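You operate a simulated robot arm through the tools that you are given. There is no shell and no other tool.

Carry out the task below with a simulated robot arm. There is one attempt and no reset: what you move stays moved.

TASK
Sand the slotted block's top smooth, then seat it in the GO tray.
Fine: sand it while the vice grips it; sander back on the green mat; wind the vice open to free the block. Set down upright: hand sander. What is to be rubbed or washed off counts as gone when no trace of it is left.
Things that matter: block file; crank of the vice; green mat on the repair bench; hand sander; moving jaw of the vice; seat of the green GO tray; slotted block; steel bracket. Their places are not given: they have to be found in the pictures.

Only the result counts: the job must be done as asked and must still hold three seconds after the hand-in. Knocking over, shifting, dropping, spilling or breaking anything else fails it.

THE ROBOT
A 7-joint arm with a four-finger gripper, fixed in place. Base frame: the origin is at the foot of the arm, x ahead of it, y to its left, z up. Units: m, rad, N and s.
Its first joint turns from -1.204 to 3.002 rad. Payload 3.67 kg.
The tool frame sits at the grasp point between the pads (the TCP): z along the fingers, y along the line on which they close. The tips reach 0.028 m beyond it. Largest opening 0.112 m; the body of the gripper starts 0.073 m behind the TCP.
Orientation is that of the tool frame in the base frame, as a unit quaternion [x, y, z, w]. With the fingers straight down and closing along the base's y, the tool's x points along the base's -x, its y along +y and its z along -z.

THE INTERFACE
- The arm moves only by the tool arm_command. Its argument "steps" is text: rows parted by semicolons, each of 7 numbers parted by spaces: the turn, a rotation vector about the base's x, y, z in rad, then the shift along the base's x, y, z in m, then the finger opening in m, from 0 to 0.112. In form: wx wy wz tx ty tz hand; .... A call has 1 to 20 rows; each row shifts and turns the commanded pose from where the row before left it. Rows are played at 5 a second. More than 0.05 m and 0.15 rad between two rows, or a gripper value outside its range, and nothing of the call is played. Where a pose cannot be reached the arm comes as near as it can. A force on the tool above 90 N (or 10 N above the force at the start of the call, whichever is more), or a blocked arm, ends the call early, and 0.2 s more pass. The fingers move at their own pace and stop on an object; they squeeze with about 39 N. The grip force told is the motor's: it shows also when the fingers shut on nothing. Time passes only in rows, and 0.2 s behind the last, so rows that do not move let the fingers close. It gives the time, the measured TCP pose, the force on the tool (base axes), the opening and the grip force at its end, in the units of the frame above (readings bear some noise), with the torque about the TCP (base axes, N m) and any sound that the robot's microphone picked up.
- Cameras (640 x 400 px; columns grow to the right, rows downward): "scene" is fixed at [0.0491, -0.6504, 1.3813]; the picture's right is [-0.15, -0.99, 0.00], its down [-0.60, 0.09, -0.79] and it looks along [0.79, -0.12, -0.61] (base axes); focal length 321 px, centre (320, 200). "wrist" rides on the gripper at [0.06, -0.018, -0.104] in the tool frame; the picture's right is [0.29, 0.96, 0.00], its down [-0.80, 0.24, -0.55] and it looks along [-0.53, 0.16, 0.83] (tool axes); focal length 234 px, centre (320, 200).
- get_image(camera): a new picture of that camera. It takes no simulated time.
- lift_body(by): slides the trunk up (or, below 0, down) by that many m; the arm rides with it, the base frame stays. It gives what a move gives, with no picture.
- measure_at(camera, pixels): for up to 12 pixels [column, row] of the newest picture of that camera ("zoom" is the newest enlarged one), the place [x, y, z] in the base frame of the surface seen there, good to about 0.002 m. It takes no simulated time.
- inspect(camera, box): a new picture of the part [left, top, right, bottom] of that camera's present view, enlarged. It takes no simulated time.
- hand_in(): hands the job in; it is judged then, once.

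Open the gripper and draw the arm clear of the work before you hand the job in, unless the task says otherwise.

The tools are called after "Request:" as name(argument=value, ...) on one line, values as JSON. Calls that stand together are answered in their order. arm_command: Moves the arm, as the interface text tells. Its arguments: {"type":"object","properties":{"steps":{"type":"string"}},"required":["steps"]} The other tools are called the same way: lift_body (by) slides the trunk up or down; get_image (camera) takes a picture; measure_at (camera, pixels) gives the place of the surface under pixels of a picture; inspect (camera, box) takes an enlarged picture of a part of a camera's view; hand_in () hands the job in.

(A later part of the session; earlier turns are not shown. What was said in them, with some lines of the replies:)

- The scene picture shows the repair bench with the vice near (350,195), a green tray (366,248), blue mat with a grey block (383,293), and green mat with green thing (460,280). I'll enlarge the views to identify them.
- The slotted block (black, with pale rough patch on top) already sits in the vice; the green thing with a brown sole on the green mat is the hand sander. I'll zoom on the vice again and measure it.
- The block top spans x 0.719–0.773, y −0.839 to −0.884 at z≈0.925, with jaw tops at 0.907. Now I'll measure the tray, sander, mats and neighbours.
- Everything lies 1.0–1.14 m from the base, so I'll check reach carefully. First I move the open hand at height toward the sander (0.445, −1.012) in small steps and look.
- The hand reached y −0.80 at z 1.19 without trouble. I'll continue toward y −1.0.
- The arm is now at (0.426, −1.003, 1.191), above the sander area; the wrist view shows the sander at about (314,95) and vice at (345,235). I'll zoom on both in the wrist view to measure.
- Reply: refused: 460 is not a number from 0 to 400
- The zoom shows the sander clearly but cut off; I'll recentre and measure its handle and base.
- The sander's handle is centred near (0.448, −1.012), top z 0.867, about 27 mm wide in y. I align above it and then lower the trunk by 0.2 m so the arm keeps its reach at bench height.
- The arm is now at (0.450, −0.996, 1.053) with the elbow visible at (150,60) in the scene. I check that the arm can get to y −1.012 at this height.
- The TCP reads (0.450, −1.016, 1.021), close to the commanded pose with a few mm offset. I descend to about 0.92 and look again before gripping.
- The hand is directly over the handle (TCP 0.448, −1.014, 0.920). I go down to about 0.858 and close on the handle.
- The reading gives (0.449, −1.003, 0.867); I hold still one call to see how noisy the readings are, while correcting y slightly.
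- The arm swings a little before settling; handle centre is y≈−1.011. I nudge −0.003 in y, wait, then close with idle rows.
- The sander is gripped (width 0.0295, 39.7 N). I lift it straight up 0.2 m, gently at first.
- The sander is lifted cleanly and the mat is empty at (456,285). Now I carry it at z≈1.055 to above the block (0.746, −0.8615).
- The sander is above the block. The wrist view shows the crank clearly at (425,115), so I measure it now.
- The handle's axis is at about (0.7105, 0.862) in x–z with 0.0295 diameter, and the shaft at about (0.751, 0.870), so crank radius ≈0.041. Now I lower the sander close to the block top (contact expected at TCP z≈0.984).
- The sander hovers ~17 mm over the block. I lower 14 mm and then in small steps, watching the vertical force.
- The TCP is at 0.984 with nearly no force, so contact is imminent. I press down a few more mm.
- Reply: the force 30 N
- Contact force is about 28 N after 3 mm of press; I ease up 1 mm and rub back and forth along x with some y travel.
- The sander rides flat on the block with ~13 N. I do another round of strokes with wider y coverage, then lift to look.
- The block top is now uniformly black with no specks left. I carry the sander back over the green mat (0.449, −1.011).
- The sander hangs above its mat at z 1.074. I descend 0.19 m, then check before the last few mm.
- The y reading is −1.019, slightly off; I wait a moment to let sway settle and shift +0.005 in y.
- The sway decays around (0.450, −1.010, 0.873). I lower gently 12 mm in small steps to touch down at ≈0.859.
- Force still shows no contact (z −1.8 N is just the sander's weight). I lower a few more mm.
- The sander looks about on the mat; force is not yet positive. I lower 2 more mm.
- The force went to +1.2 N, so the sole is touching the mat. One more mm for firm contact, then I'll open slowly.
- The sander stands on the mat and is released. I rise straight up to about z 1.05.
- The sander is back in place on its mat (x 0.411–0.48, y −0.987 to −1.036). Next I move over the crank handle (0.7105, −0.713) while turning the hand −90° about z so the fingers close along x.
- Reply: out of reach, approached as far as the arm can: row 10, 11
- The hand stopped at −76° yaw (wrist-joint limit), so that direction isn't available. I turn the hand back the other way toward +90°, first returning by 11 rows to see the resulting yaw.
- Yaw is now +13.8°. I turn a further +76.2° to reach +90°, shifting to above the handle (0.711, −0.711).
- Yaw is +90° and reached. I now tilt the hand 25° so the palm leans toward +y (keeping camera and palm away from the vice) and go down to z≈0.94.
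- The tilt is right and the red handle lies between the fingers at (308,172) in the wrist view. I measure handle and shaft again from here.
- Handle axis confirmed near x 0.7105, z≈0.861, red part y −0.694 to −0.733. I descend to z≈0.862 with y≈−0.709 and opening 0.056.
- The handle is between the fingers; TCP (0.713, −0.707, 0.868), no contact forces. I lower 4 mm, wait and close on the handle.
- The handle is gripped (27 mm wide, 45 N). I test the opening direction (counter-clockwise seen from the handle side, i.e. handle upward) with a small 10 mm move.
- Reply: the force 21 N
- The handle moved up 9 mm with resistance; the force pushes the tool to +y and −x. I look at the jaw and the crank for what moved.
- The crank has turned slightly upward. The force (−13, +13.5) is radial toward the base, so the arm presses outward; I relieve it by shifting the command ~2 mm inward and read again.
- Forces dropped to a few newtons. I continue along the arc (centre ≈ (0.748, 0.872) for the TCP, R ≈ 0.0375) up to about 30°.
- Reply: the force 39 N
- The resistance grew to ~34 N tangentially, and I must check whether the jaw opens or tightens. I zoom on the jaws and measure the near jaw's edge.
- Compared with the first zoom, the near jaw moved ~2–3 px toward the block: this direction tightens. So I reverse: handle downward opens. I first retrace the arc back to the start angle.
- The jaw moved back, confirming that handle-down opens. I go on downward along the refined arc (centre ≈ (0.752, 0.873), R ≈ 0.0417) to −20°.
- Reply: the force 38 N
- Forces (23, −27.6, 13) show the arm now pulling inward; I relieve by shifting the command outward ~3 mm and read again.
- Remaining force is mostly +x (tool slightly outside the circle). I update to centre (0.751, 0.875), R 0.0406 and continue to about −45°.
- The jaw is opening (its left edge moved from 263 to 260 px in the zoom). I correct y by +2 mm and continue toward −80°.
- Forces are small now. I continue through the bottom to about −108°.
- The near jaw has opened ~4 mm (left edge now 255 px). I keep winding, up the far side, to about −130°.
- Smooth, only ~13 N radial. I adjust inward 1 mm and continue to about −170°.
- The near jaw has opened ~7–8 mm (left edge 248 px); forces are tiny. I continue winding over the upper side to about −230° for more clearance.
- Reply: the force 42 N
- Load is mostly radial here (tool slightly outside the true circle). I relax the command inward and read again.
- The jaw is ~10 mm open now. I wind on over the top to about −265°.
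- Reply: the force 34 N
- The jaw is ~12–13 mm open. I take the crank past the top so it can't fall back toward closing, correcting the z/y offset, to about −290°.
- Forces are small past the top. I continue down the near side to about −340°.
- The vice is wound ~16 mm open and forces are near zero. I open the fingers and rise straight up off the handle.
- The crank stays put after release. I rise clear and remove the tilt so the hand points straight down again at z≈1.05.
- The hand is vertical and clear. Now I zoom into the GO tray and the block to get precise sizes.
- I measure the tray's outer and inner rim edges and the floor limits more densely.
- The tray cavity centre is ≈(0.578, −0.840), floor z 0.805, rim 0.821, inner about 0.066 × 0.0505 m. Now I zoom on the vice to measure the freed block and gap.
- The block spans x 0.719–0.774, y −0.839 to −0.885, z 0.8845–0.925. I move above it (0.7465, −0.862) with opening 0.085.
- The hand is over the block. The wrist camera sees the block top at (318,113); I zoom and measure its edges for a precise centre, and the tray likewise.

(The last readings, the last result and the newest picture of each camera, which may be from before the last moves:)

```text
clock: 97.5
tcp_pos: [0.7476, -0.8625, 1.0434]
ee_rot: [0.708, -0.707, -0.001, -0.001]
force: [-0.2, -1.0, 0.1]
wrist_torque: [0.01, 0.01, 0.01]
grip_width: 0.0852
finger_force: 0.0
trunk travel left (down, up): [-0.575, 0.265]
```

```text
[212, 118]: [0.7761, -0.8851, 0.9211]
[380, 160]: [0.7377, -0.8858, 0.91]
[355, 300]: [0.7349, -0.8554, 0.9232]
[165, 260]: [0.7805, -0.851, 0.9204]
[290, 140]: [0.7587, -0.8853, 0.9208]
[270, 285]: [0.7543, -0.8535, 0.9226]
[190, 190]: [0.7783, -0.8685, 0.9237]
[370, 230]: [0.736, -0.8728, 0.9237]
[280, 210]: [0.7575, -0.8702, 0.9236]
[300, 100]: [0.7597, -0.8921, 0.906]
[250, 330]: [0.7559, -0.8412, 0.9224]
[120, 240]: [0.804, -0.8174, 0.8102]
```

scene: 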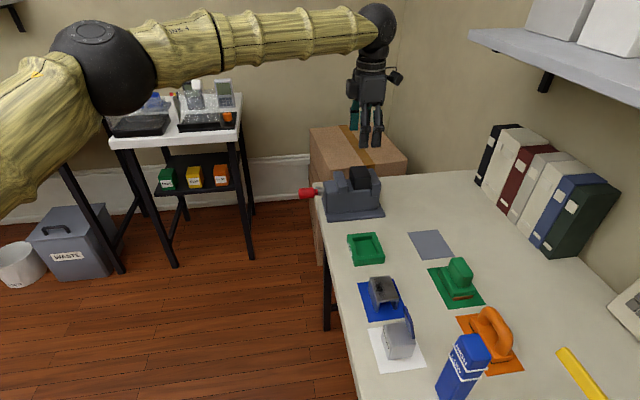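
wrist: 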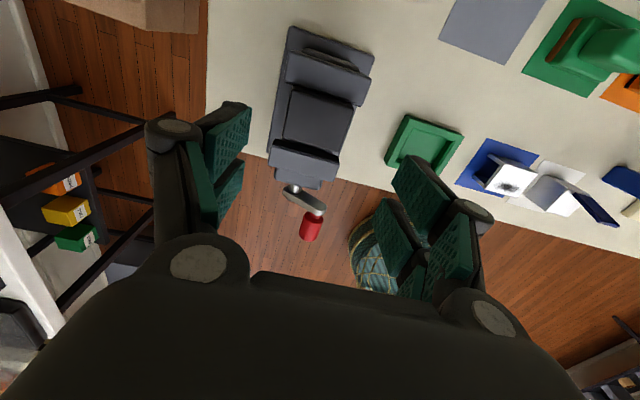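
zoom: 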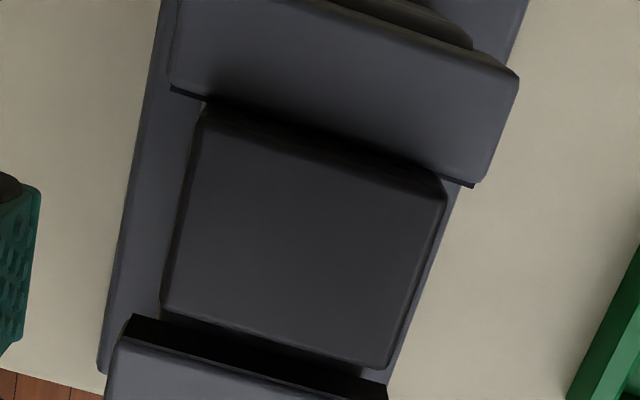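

The block's far edge is at x≈0.78, longer than I thought. I sample closer to its edges.

Request:
measure_at(camera="zoom", pixels=[[170, 250], [175, 250], [180, 250], [185, 250], [420, 250], [425, 250], [430, 250], [435, 250], [320, 125], [310, 150], [265, 332], [268, 340]])

Request:
inspect(camera="scene", box=[340, 162, 380, 187])

Request:
measure_at(camera="zoom", pixels=[[200, 65], [190, 85], [400, 60], [200, 58], [300, 55], [300, 62], [430, 70], [300, 285], [300, 270], [480, 240], [495, 250], [470, 200]])

```text
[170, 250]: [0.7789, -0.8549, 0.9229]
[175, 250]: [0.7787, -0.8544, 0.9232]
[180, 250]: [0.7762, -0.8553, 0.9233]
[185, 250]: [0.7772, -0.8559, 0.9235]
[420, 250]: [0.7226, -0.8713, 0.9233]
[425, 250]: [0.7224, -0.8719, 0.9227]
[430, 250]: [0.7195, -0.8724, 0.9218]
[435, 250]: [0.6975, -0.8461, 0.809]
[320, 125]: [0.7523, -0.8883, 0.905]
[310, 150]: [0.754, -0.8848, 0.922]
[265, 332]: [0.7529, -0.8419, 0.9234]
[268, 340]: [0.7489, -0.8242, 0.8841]
```

```text
16.00 times, centred on (360, 174) of scene
```

zoom: 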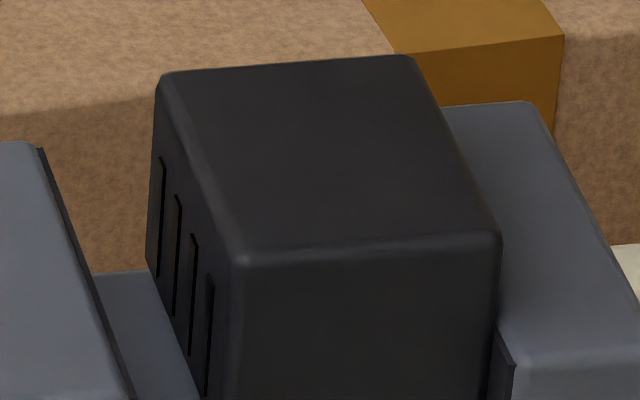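

```text
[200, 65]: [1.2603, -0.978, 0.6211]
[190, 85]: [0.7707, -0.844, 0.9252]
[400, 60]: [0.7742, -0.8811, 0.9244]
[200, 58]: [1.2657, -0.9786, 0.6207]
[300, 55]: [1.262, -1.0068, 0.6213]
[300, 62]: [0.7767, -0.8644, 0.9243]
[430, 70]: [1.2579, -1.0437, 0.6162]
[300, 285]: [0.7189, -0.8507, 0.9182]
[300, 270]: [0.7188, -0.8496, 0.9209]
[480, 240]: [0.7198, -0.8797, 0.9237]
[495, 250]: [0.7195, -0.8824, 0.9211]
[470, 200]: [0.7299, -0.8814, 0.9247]
```

The block centre is ≈(0.749, −0.863). I descend to z≈0.945 first and check.

Request:
arm_command(steps="0 0 0 0.001 0 -0.04 0.085; 0 0 0 0 0 -0.03 0.085; 0 0 0 0 0 -0.02 0.085; 0 0 0 0 0 -0.008 0.085; 0 0 0 0 0 0 0.085; 0 0 0 0 0 0 0.085; 0 0 0 0 0 0 0.085; 0 0 0 0 0 0 0.085")

Request:
inspect(camera="scene", box=[310, 130, 410, 205])

Request:
get_image(camera="wrist")

```text
clock: 99.3
tcp_pos: [0.7495, -0.8626, 0.9463]
ee_rot: [-0.707, 0.707, 0.002, 0.0]
force: [0.4, -0.9, 0.5]
wrist_torque: [0.0, 0.01, 0.02]
grip_width: 0.085
finger_force: 0.0
trunk travel left (down, up): [-0.575, 0.265]
```

```text
5.33 times, centred on (360, 168) of scene
```

zoom: 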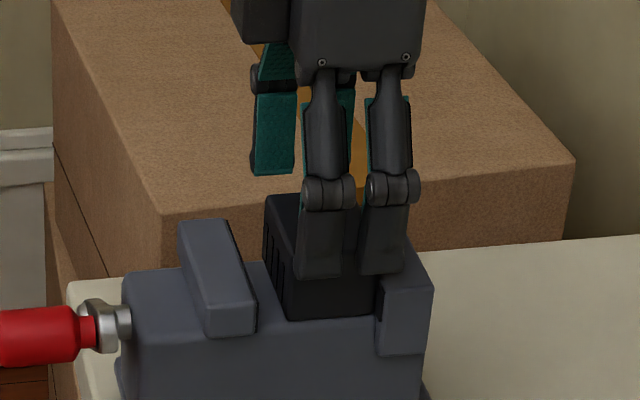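

```text
taken
```

wrist: 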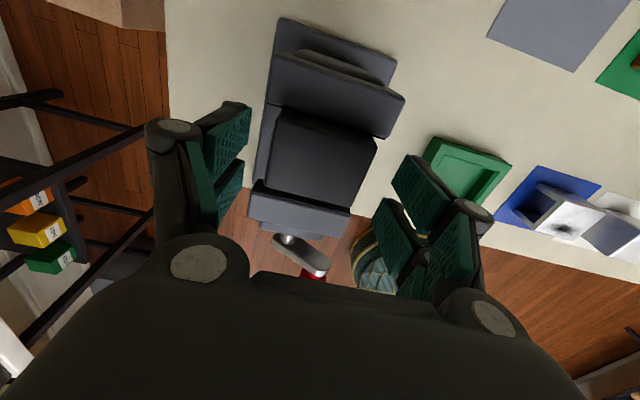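

The tips are at about z 0.92, with the far jaw just beyond the right digit. I shift +3.5 mm in y to stay clear of both jaws and go down to z≈0.935.

Request:
arm_command(steps="0 0 0 0 0.0035 -0.004 0.085; 0 0 0 0 0 -0.004 0.085; 0 0 0 0 0 -0.003 0.085; 0 0 0 0 0 0 0.085; 0 0 0 0 0 0 0.085; 0 0 0 0 0 0 0.085; 0 0 0 0 0 0 0.085")

Request:
inspect(camera="scene", box=[310, 130, 410, 205])

```text
clock: 101.0
tcp_pos: [0.7489, -0.8572, 0.9343]
ee_rot: [-0.707, 0.708, 0.001, 0.001]
force: [-0.3, 1.1, -0.4]
wrist_torque: [-0.02, -0.01, -0.01]
grip_width: 0.085
finger_force: 0.1
trunk travel left (down, up): [-0.575, 0.265]
```

```text
5.33 times, centred on (360, 168) of scene
```

zoom: 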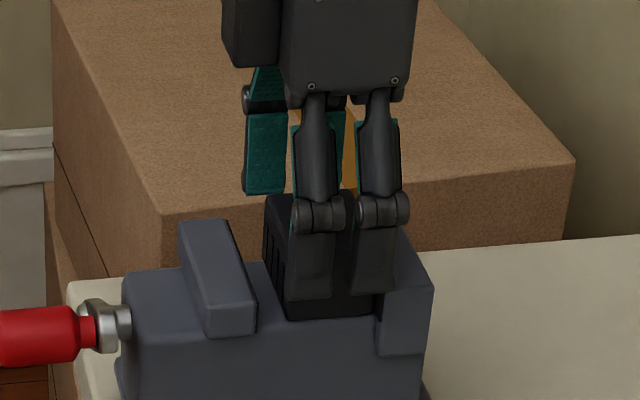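

The fingers straddle the block in x at z 0.934. I close on it.

Request:
arm_command(steps="0 0 0 0 0 0 0.075; 0 0 0 0 0 0 0.067; 0 0 0 0 0 0 0.06; 0 0 0 0 0 0 0.045; 0 0 0 0 0 0 0.045; 0 0 0 0 0 0 0.045")

Request:
inspect(camera="scene", box=[310, 130, 410, 205])

Request:
get_image(camera="wrist")

```text
clock: 102.3
tcp_pos: [0.7492, -0.8575, 0.9362]
ee_rot: [0.707, -0.707, -0.001, -0.001]
force: [0.5, -1.2, 1.6]
wrist_torque: [0.01, -0.11, -0.01]
grip_width: 0.0598
finger_force: 39.3
trunk travel left (down, up): [-0.575, 0.265]
```

```text
5.33 times, centred on (360, 168) of scene
```

zoom: 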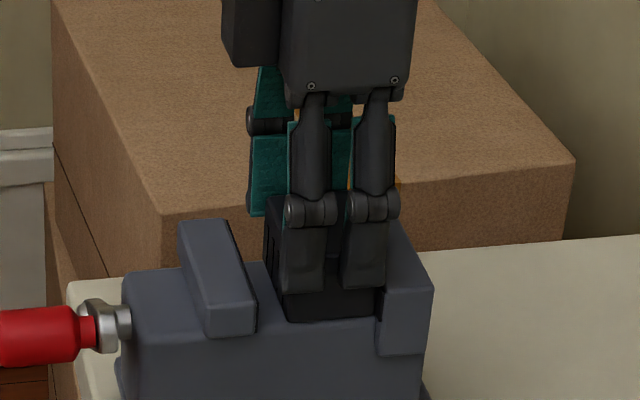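

```text
taken
```

wrist: 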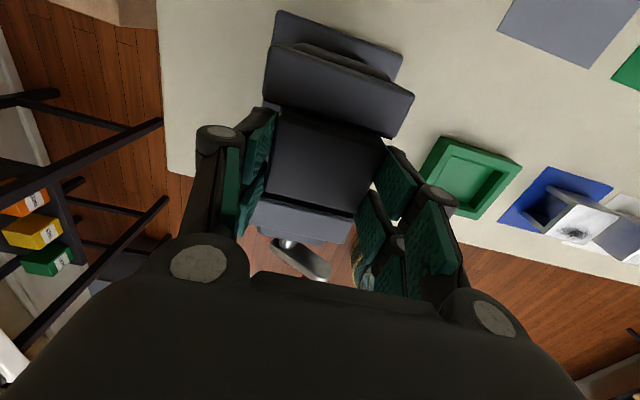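

The block is gripped (width 0.0598, 39 N) at TCP (0.749, −0.8575, 0.936). I lift gently, watching force.

Request:
arm_command(steps="0 0 0 0 0 0.005 0.045; 0 0 0 0 0 0.01 0.045; 0 0 0 0 0 0.015 0.045; 0 0 0 0 0 0 0.045; 0 0 0 0 0 0 0.045")

Request:
inspect(camera="scene", box=[310, 130, 410, 205])

```text
clock: 103.5
tcp_pos: [0.7481, -0.8576, 0.9655]
ee_rot: [-0.707, 0.707, 0.001, 0.0]
force: [-0.2, -0.9, 0.3]
wrist_torque: [-0.01, 0.0, -0.02]
grip_width: 0.0592
finger_force: 39.1
trunk travel left (down, up): [-0.575, 0.265]
```

```text
5.33 times, centred on (360, 168) of scene
```

zoom: 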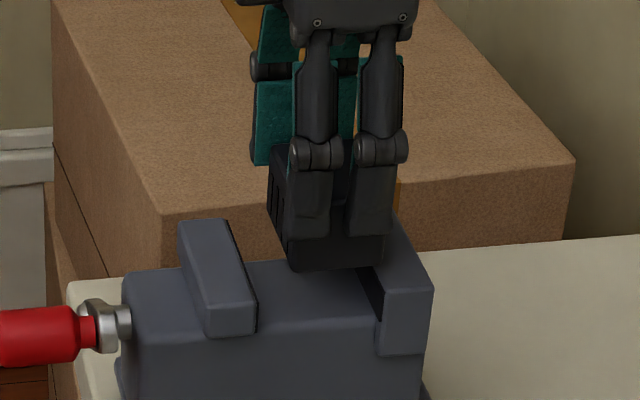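

The block came up freely. I raise to z≈1.02 and carry it over the tray (TCP target ≈ (0.578, −0.8355)).

Request:
arm_command(steps="0 0 0 0 0 0.03 0.045; 0 0 0 0 0 0.03 0.045; 0 0 0 -0.02 0.0026 0 0.045; 0 0 0 -0.03 0.0039 0 0.045; 0 0 0 -0.03 0.0039 0 0.045; 0 0 0 -0.03 0.0039 0 0.045; 0 0 0 -0.03 0.0039 0 0.045; 0 0 0 -0.03 0.0039 0 0.045; 0 0 0 0 0 0 0.045; 0 0 0 0 0 0 0.045; 0 0 0 0 0 0 0.045; 0 0 0 0 0 0 0.045; 0 0 0 0 0 0 0.045; 0 0 0 0 0 0 0.045")

Request:
get_image(camera="scene")

Request:
get_image(camera="wrist")

```text
clock: 106.5
tcp_pos: [0.5768, -0.834, 1.0262]
ee_rot: [-0.707, 0.707, 0.001, -0.001]
force: [0.8, 0.4, -0.7]
wrist_torque: [0.01, 0.03, -0.01]
grip_width: 0.0593
finger_force: 39.2
trunk travel left (down, up): [-0.575, 0.265]
```

```text
taken
```

scene: 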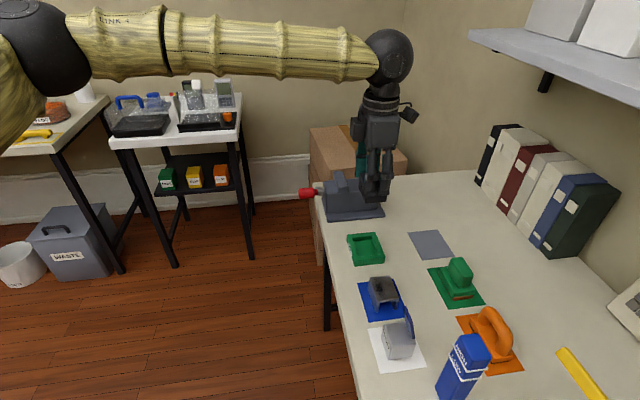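

```text
taken
```

wrist: 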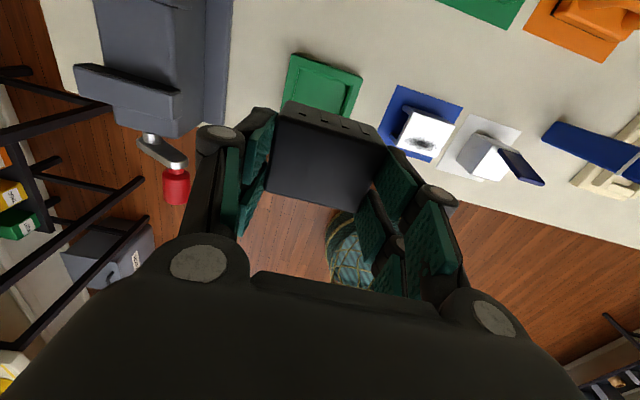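

The block is held level over the tray zone. I descend to TCP z≈0.90 (block bottom ~25 mm over the rim) and then measure alignment.

Request:
arm_command(steps="0 0 0 0.0005 -0.001 -0.03 0.045; 0 0 0 0 0 -0.03 0.045; 0 0 0 0 0 -0.03 0.045; 0 0 0 0 0 -0.02 0.045; 0 0 0 0 0 -0.015 0.045; 0 0 0 0 0 0 0.045; 0 0 0 0 0 0 0.045; 0 0 0 0 0 0 0.045; 0 0 0 0 0 0 0.045; 0 0 0 0 0 0 0.045; 0 0 0 0 0 0 0.045; 0 0 0 0 0 0 0.045")

Request:
inspect(camera="scene", box=[320, 180, 420, 280])

Request:
inspect(camera="wrist", box=[250, 40, 400, 220])

```text
clock: 109.2
tcp_pos: [0.5791, -0.8368, 0.8999]
ee_rot: [0.707, -0.707, 0.0, -0.001]
force: [0.4, 0.1, -0.4]
wrist_torque: [0.02, -0.01, -0.02]
grip_width: 0.0594
finger_force: 38.4
trunk travel left (down, up): [-0.575, 0.265]
```

```text
4.00 times, centred on (370, 230) of scene
```

zoom: 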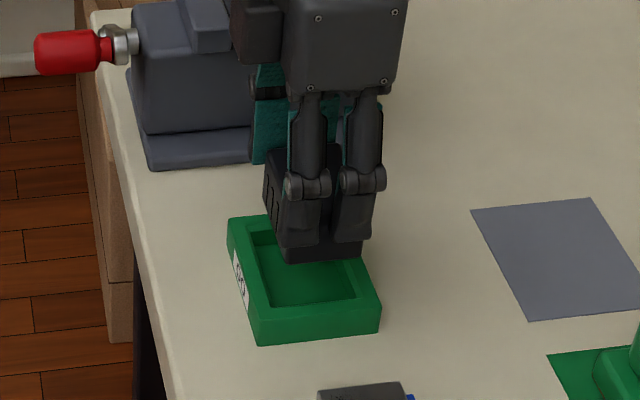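

```text
2.22 times, centred on (325, 130) of wrist
```

zoom: 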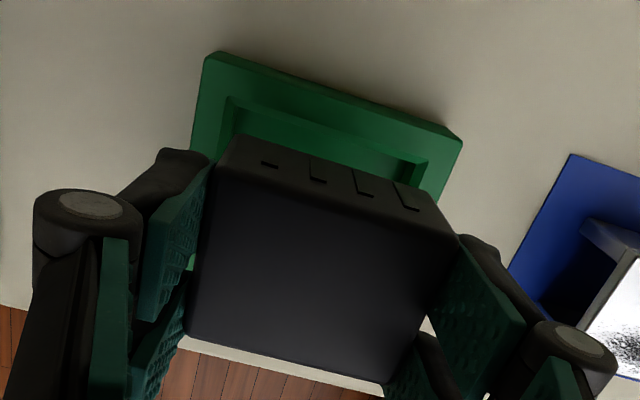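

The wrist view shows block and tray together. I measure block edges and tray edges to compute the alignment.

Request:
measure_at(camera="zoom", pixels=[[245, 145], [330, 168], [415, 190], [225, 185], [330, 210], [440, 235], [205, 250], [430, 320], [195, 325], [290, 355], [375, 378], [320, 270]])

Request:
measure_at(camera="zoom", pixels=[[215, 60], [330, 95], [455, 140], [225, 105], [330, 135], [425, 165], [200, 130], [440, 180], [320, 110], [245, 125], [390, 165], [320, 65]])

```text
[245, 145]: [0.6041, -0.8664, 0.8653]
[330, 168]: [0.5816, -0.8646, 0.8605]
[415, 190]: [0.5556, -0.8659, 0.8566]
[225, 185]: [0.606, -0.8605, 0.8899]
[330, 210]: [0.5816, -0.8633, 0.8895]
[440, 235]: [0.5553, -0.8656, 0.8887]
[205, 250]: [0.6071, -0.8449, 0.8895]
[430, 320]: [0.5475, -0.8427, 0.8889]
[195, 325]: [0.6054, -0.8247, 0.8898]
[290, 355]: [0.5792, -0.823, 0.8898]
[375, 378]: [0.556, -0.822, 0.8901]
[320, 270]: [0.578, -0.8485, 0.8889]
```

```text
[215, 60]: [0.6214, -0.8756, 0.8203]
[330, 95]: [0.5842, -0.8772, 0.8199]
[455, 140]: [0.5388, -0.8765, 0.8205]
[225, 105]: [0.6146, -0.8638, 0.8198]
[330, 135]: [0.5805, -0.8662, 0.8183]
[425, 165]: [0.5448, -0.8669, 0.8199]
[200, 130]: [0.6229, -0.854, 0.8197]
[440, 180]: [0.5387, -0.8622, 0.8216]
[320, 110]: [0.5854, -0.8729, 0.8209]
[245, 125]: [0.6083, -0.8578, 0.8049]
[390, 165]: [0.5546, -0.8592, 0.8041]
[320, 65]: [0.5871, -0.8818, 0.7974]
```

By wrist data the block centre is ≈(0.578, −0.843) and the cavity centre ≈(0.579, −0.8405). I cross-check from the scene camera.

Request:
inspect(camera="scene", box=[372, 205, 436, 268])

Request:
inspect(camera="scene", box=[340, 210, 404, 270])

```text
6.35 times, centred on (404, 236) of scene
```

zoom: 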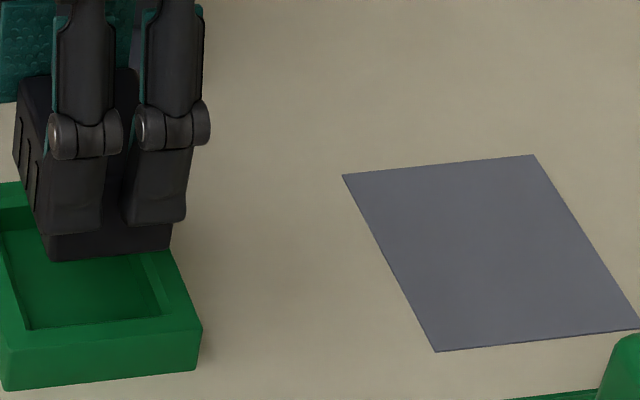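

```text
6.67 times, centred on (372, 240) of scene
```

zoom: 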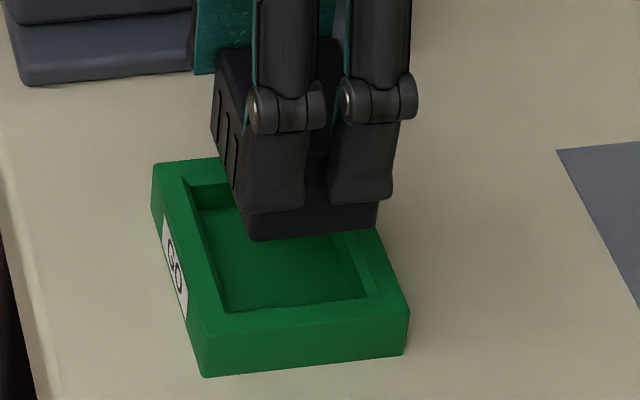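

I measure block face points and the tray in this same scene zoom.

Request:
measure_at(camera="zoom", pixels=[[256, 225], [310, 225], [372, 218], [235, 190], [222, 150], [215, 110], [310, 235], [230, 60], [165, 168], [205, 330], [400, 305], [300, 325]])

Request:
measure_at(camera="zoom", pixels=[[180, 182], [222, 312], [372, 296], [300, 308], [200, 250], [362, 260], [245, 205], [212, 205], [225, 300], [360, 290], [350, 250], [200, 190]])

```text
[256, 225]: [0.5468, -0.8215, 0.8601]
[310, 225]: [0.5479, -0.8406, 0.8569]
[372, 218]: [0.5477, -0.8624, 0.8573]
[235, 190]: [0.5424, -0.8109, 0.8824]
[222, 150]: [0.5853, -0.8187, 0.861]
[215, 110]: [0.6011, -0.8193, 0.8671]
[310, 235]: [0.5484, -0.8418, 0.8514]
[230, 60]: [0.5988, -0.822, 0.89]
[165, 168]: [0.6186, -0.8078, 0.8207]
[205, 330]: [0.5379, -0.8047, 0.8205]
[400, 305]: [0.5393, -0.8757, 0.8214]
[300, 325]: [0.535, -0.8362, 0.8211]
```

```text
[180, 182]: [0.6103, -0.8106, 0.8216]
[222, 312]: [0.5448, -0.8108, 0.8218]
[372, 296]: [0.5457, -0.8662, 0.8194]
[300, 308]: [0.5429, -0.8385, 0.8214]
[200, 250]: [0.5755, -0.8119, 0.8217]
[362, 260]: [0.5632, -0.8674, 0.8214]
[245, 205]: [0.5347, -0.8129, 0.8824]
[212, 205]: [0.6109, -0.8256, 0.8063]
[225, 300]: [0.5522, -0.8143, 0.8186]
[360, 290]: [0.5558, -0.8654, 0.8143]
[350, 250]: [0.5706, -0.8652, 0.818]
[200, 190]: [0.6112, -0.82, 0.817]
```

Block centre (0.5775, −0.842) versus cavity centre (0.578, −0.8403): I shift (+0.001, +0.0017) and lower 18 mm, then re-measure.

Request:
arm_command(steps="0 0 0 0.001 0.0017 -0.006 0.045; 0 0 0 0 0 -0.006 0.045; 0 0 0 0 0 -0.006 0.045; 0 0 0 0 0 0 0.045; 0 0 0 0 0 0 0.045; 0 0 0 0 0 0 0.045; 0 0 0 0 0 0 0.045; 0 0 0 0 0 0 0.045; 0 0 0 0 0 0 0.045; 0 0 0 0 0 0 0.045")

Request:
inspect(camera="scene", box=[340, 210, 404, 270])

Request:
measure_at(camera="zoom", pixels=[[260, 245], [310, 245], [365, 240], [310, 255], [222, 180], [215, 150], [225, 200], [300, 325], [205, 330], [400, 305], [350, 265], [235, 230]])

```text
clock: 111.3
tcp_pos: [0.5783, -0.8345, 0.8831]
ee_rot: [-0.707, 0.708, 0.001, 0.0]
force: [-0.3, 0.9, -0.9]
wrist_torque: [-0.02, -0.01, 0.02]
grip_width: 0.0593
finger_force: 39.1
trunk travel left (down, up): [-0.575, 0.265]
```

```text
6.67 times, centred on (372, 240) of scene
```

zoom: 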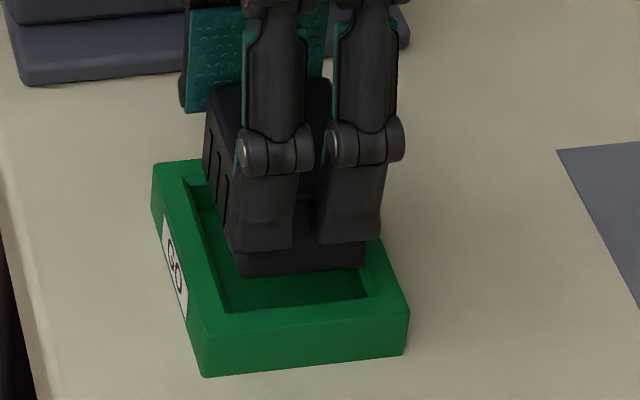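

```text
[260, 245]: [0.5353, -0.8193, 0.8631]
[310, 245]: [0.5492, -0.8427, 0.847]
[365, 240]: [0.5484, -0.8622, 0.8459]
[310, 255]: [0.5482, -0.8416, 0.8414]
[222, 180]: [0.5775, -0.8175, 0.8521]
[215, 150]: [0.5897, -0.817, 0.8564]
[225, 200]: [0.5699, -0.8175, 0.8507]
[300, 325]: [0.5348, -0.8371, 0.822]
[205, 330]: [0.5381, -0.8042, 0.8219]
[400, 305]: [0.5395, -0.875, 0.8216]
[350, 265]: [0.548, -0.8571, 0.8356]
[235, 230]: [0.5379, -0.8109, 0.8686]
```

Now the block centre is (0.578, −0.840), matching the cavity. I lower slowly ~14 mm to enter the rim, then check forces.

Request:
arm_command(steps="0 0 0 0 0 -0.003 0.045; 0 0 0 0 0 -0.003 0.045; 0 0 0 0 0 -0.003 0.045; 0 0 0 0 0 -0.003 0.045; 0 0 0 0 0 -0.002 0.045; 0 0 0 0 0 0 0.045; 0 0 0 0 0 0 0.045; 0 0 0 0 0 0 0.045; 0 0 0 0 0 0 0.045")

Request:
inspect(camera="scene", box=[340, 210, 404, 270])

Request:
measure_at(camera="zoom", pixels=[[310, 265], [310, 275], [355, 270], [300, 285], [222, 200], [215, 170], [225, 220], [300, 325], [205, 330], [400, 305]])

```text
clock: 113.3
tcp_pos: [0.5795, -0.8356, 0.8704]
ee_rot: [0.707, -0.707, -0.001, -0.001]
force: [-0.1, -0.4, -0.3]
wrist_torque: [0.0, 0.0, 0.02]
grip_width: 0.0593
finger_force: 38.5
trunk travel left (down, up): [-0.575, 0.265]
```

```text
6.67 times, centred on (372, 240) of scene
```

zoom: 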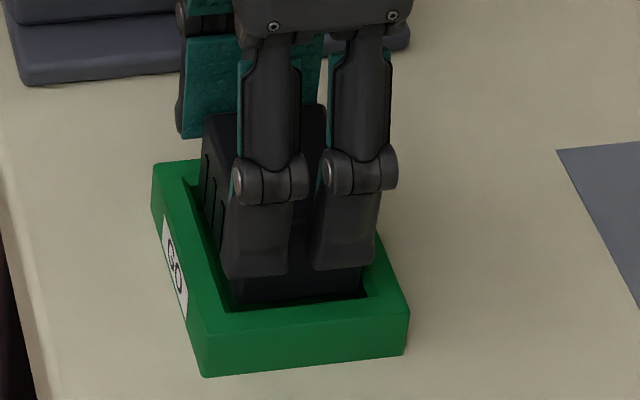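

```text
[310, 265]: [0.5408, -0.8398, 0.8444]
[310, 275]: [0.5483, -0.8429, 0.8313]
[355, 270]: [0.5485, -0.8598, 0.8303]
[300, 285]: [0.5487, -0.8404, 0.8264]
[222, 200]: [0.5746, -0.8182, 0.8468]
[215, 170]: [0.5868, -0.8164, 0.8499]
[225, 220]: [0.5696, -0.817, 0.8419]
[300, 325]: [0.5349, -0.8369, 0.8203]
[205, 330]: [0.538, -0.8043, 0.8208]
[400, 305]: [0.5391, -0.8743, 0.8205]
```

The block is aligned and entering the rim with no contact force. I continue down ~10 mm.

Request:
arm_command(steps="0 0 0 0 0 -0.0025 0.045; 0 0 0 0 0 -0.0025 0.045; 0 0 0 0 0 -0.0025 0.045; 0 0 0 0 0 -0.0025 0.045; 0 0 0 0 0 0 0.045; 0 0 0 0 0 0 0.045; 0 0 0 0 0 0 0.045; 0 0 0 0 0 0 0.045")

Request:
inspect(camera="scene", box=[340, 210, 404, 270])

```text
clock: 115.2
tcp_pos: [0.5796, -0.8349, 0.8594]
ee_rot: [0.707, -0.707, -0.001, -0.001]
force: [0.4, -0.7, -1.1]
wrist_torque: [0.01, -0.05, 0.02]
grip_width: 0.0596
finger_force: 39.4
trunk travel left (down, up): [-0.575, 0.265]
```

```text
6.67 times, centred on (372, 240) of scene
```

zoom: 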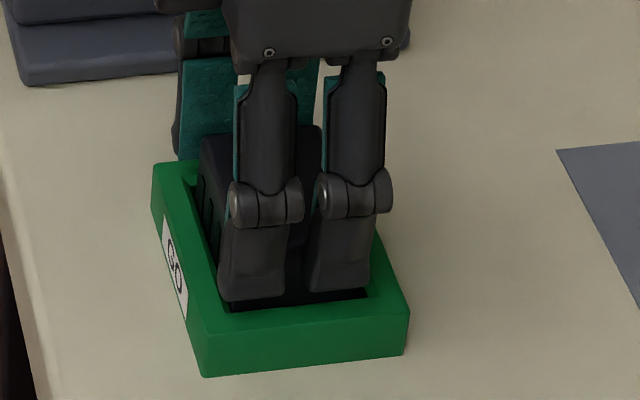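

The block is deep in the cavity with no side force (TCP 0.859; seat expected ≈0.856). I lower the last mm in small steps until the force rises.

Request:
arm_command(steps="0 0 0 0 0 -0.0015 0.045; 0 0 0 0 0 -0.0015 0.045; 0 0 0 0 0 0 0.045; 0 0 0 0 0 0 0.045; 0 0 0 0 0 0 0.045")

Request:
arm_command(steps="0 0 0 0 0 -0.001 0.045; 0 0 0 0 0 0 0.045; 0 0 0 0 0 0 0.045; 0 0 0 0 0 0 0.045")

```text
clock: 116.3
tcp_pos: [0.5799, -0.8337, 0.8559]
ee_rot: [0.707, -0.707, -0.001, 0.0]
force: [0.2, -1.0, 2.4]
wrist_torque: [-0.04, -0.07, 0.02]
grip_width: 0.0592
finger_force: 39.1
trunk travel left (down, up): [-0.575, 0.265]
```

```text
clock: 117.3
tcp_pos: [0.5787, -0.8333, 0.8581]
ee_rot: [-0.707, 0.707, 0.0, -0.001]
force: [1.9, -3.4, 11.4]
wrist_torque: [-0.09, -0.07, 0.04]
grip_width: 0.0595
finger_force: 39.1
trunk travel left (down, up): [-0.575, 0.265]
```

Floor contact: 11 N at TCP z≈0.857, so the block is down on the seat. I release by opening gradually.

Request:
arm_command(steps="0 0 0 0 0 0.0005 0.062; 0 0 0 0 0 0 0.067; 0 0 0 0 0 0 0.074; 0 0 0 0 0 0 0.08; 0 0 0 0 0 0 0.08; 0 0 0 0 0 0 0.08")

Request:
inspect(camera="scene", box=[340, 210, 404, 270])

```text
clock: 118.8
tcp_pos: [0.5794, -0.8352, 0.8544]
ee_rot: [0.707, -0.707, -0.001, 0.0]
force: [-0.2, 0.2, -0.2]
wrist_torque: [-0.02, 0.01, 0.0]
grip_width: 0.0801
finger_force: 0.0
trunk travel left (down, up): [-0.575, 0.265]
```

```text
6.67 times, centred on (372, 240) of scene
```

zoom: 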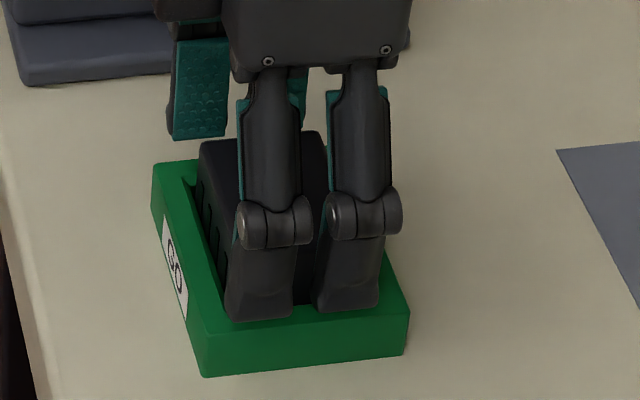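

The fingers are open at 0.08 with no forces. I rise straight up to clear the block.

Request:
arm_command(steps="0 0 0 0 0 0.01 0.085; 0 0 0 0 0 0.02 0.085; 0 0 0 0 0 0.03 0.085; 0 0 0 0 0 0.04 0.085; 0 0 0 0 0 0.04 0.085; 0 0 0 0 0 0.04 0.085; 0 0 0 0 0 0.04 0.085; 0 0 0 0 0 0 0.085; 0 0 0 0 0 0 0.085; 0 0 0 0 0 0 0.085")

Request:
inspect(camera="scene", box=[340, 210, 404, 270])

Request:
measure_at(camera="zoom", pixels=[[215, 150], [320, 140], [365, 240], [235, 250], [290, 190], [290, 275], [350, 270], [240, 290], [205, 330], [400, 305], [165, 168], [300, 320]])

Request:
get_image(camera="scene")

Request:
get_image(camera="wrist")

```text
clock: 121.0
tcp_pos: [0.5802, -0.8358, 1.074]
ee_rot: [0.707, -0.707, -0.001, 0.0]
force: [0.7, 0.6, 0.1]
wrist_torque: [0.01, 0.02, 0.03]
grip_width: 0.0849
finger_force: 0.1
trunk travel left (down, up): [-0.575, 0.265]
```

```text
6.67 times, centred on (372, 240) of scene
```

zoom: 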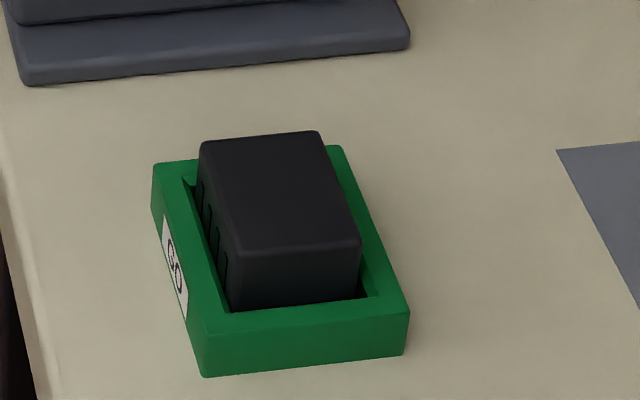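

```text
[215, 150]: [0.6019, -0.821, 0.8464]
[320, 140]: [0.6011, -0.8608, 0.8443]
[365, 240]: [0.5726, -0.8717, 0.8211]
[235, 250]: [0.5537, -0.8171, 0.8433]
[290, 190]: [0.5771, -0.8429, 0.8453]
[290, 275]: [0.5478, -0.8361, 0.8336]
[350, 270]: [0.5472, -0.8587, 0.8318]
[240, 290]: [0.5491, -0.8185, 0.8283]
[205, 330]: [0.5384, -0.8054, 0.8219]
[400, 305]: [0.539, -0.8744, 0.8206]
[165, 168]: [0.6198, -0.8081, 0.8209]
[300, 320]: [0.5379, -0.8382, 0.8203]
```

```text
taken
```

scene: 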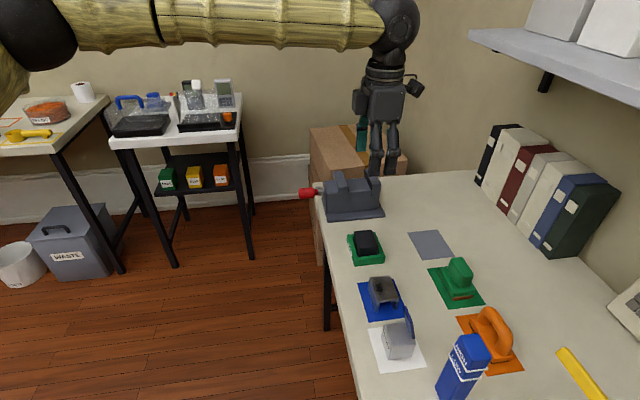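

```text
taken
```

wrist: 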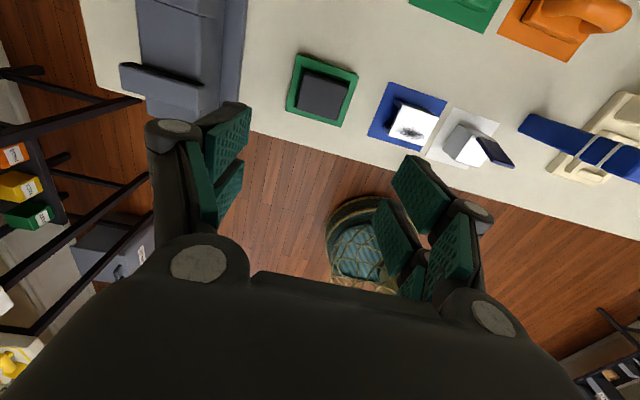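

The block sits level in the tray (top z 0.844–0.846, matching floor + height). I inspect its top closely for any remaining specks, plus the sander and vice.

Request:
inspect(camera="scene", box=[350, 225, 382, 250])

Request:
inspect(camera="wrist", box=[280, 45, 370, 130])

Request:
inspect(camera="scene", box=[290, 150, 530, 320])

```text
16.00 times, centred on (366, 238) of scene
```

zoom: 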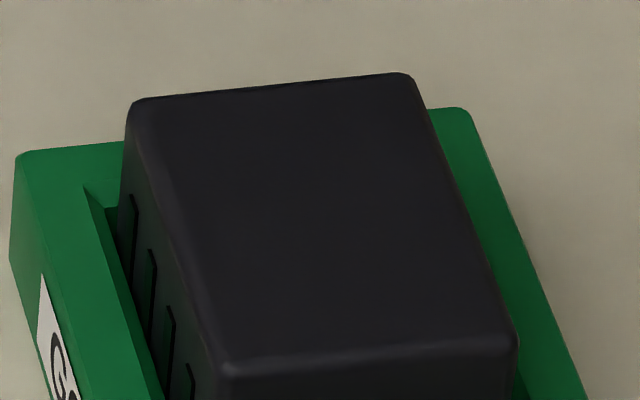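

```text
4.71 times, centred on (325, 88) of wrist
```

zoom: 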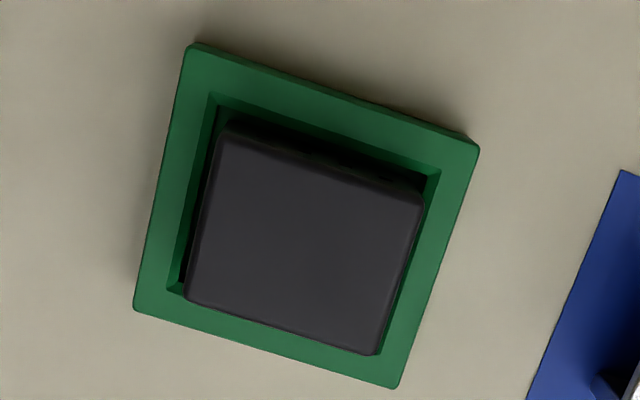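

```text
2.35 times, centred on (410, 235) of scene
```

zoom: 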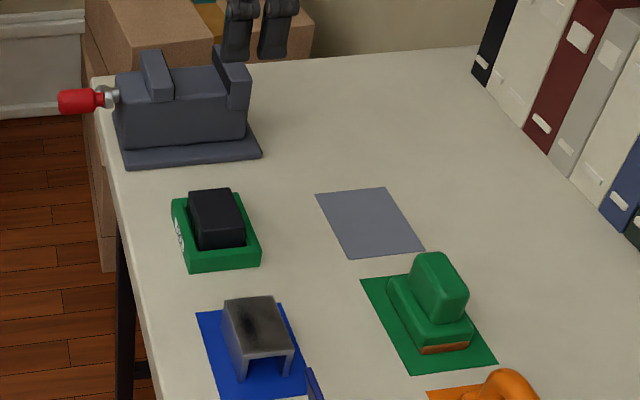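

The top is spotless, the block is seated, the sander is upright on its mat and the vice is open. I draw the open hand up and away from the work.

Request:
arm_command(steps="0 0 0 -0.01 0.03 0.02 0.112; 0 0 0 -0.015 0.035 0.02 0.112; 0 0 0 -0.015 0.035 0.02 0.112; 0 0 0 -0.015 0.035 0.02 0.112; 0 0 0 -0.015 0.035 0.02 0.112; 0 0 0 0 0 0 0.112; 0 0 0 0 0 0 0.112; 0 0 0 0 0 0 0.112; 0 0 0 0 0 0 0.112; 0 0 0 0 0 0 0.112")

Request:
get_image(camera="scene")

```text
clock: 123.2
tcp_pos: [0.5089, -0.6685, 1.1766]
ee_rot: [-0.707, 0.707, 0.0, 0.001]
force: [0.5, -0.1, 0.0]
wrist_torque: [0.01, 0.05, -0.04]
grip_width: 0.1122
finger_force: 0.1
trunk travel left (down, up): [-0.575, 0.265]
```

```text
taken
```

scene: 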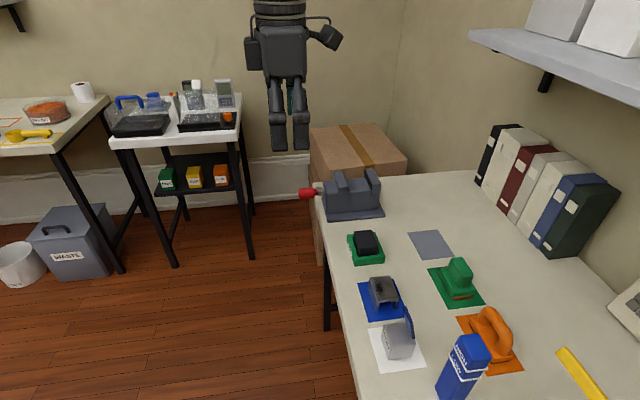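

The arm is clear with the gripper open; the block is in the GO tray at (365,242), the sander on its green mat at (458,280), and everything else is untouched. I hand in the job.

Request:
hand_in()

```text
The job is handed in.
```

The job is handed in: the slotted block is sanded clean and sits in the GO tray. I have no verdict back yet.

- **Sanding:** I sanded the block's top while the vice gripped it. Zoomed views from both cameras afterwards showed no specks left.
- **Sander:** It is back upright on the green mat, within a few millimetres of where it started.
- **Vice:** I wound it about 16 mm open, and the crank stayed put when released. I first turned the crank about 40° the wrong way, which tightened the jaw roughly 1 mm on the block before I reversed. The block looked unmarked afterwards.
- **Block in tray:** It is level on the tray floor and within about a millimetre of the centre of the recess.
- **Everything else:** Nothing else looks moved in the final picture. The arm is clear of the bench with the gripper open.
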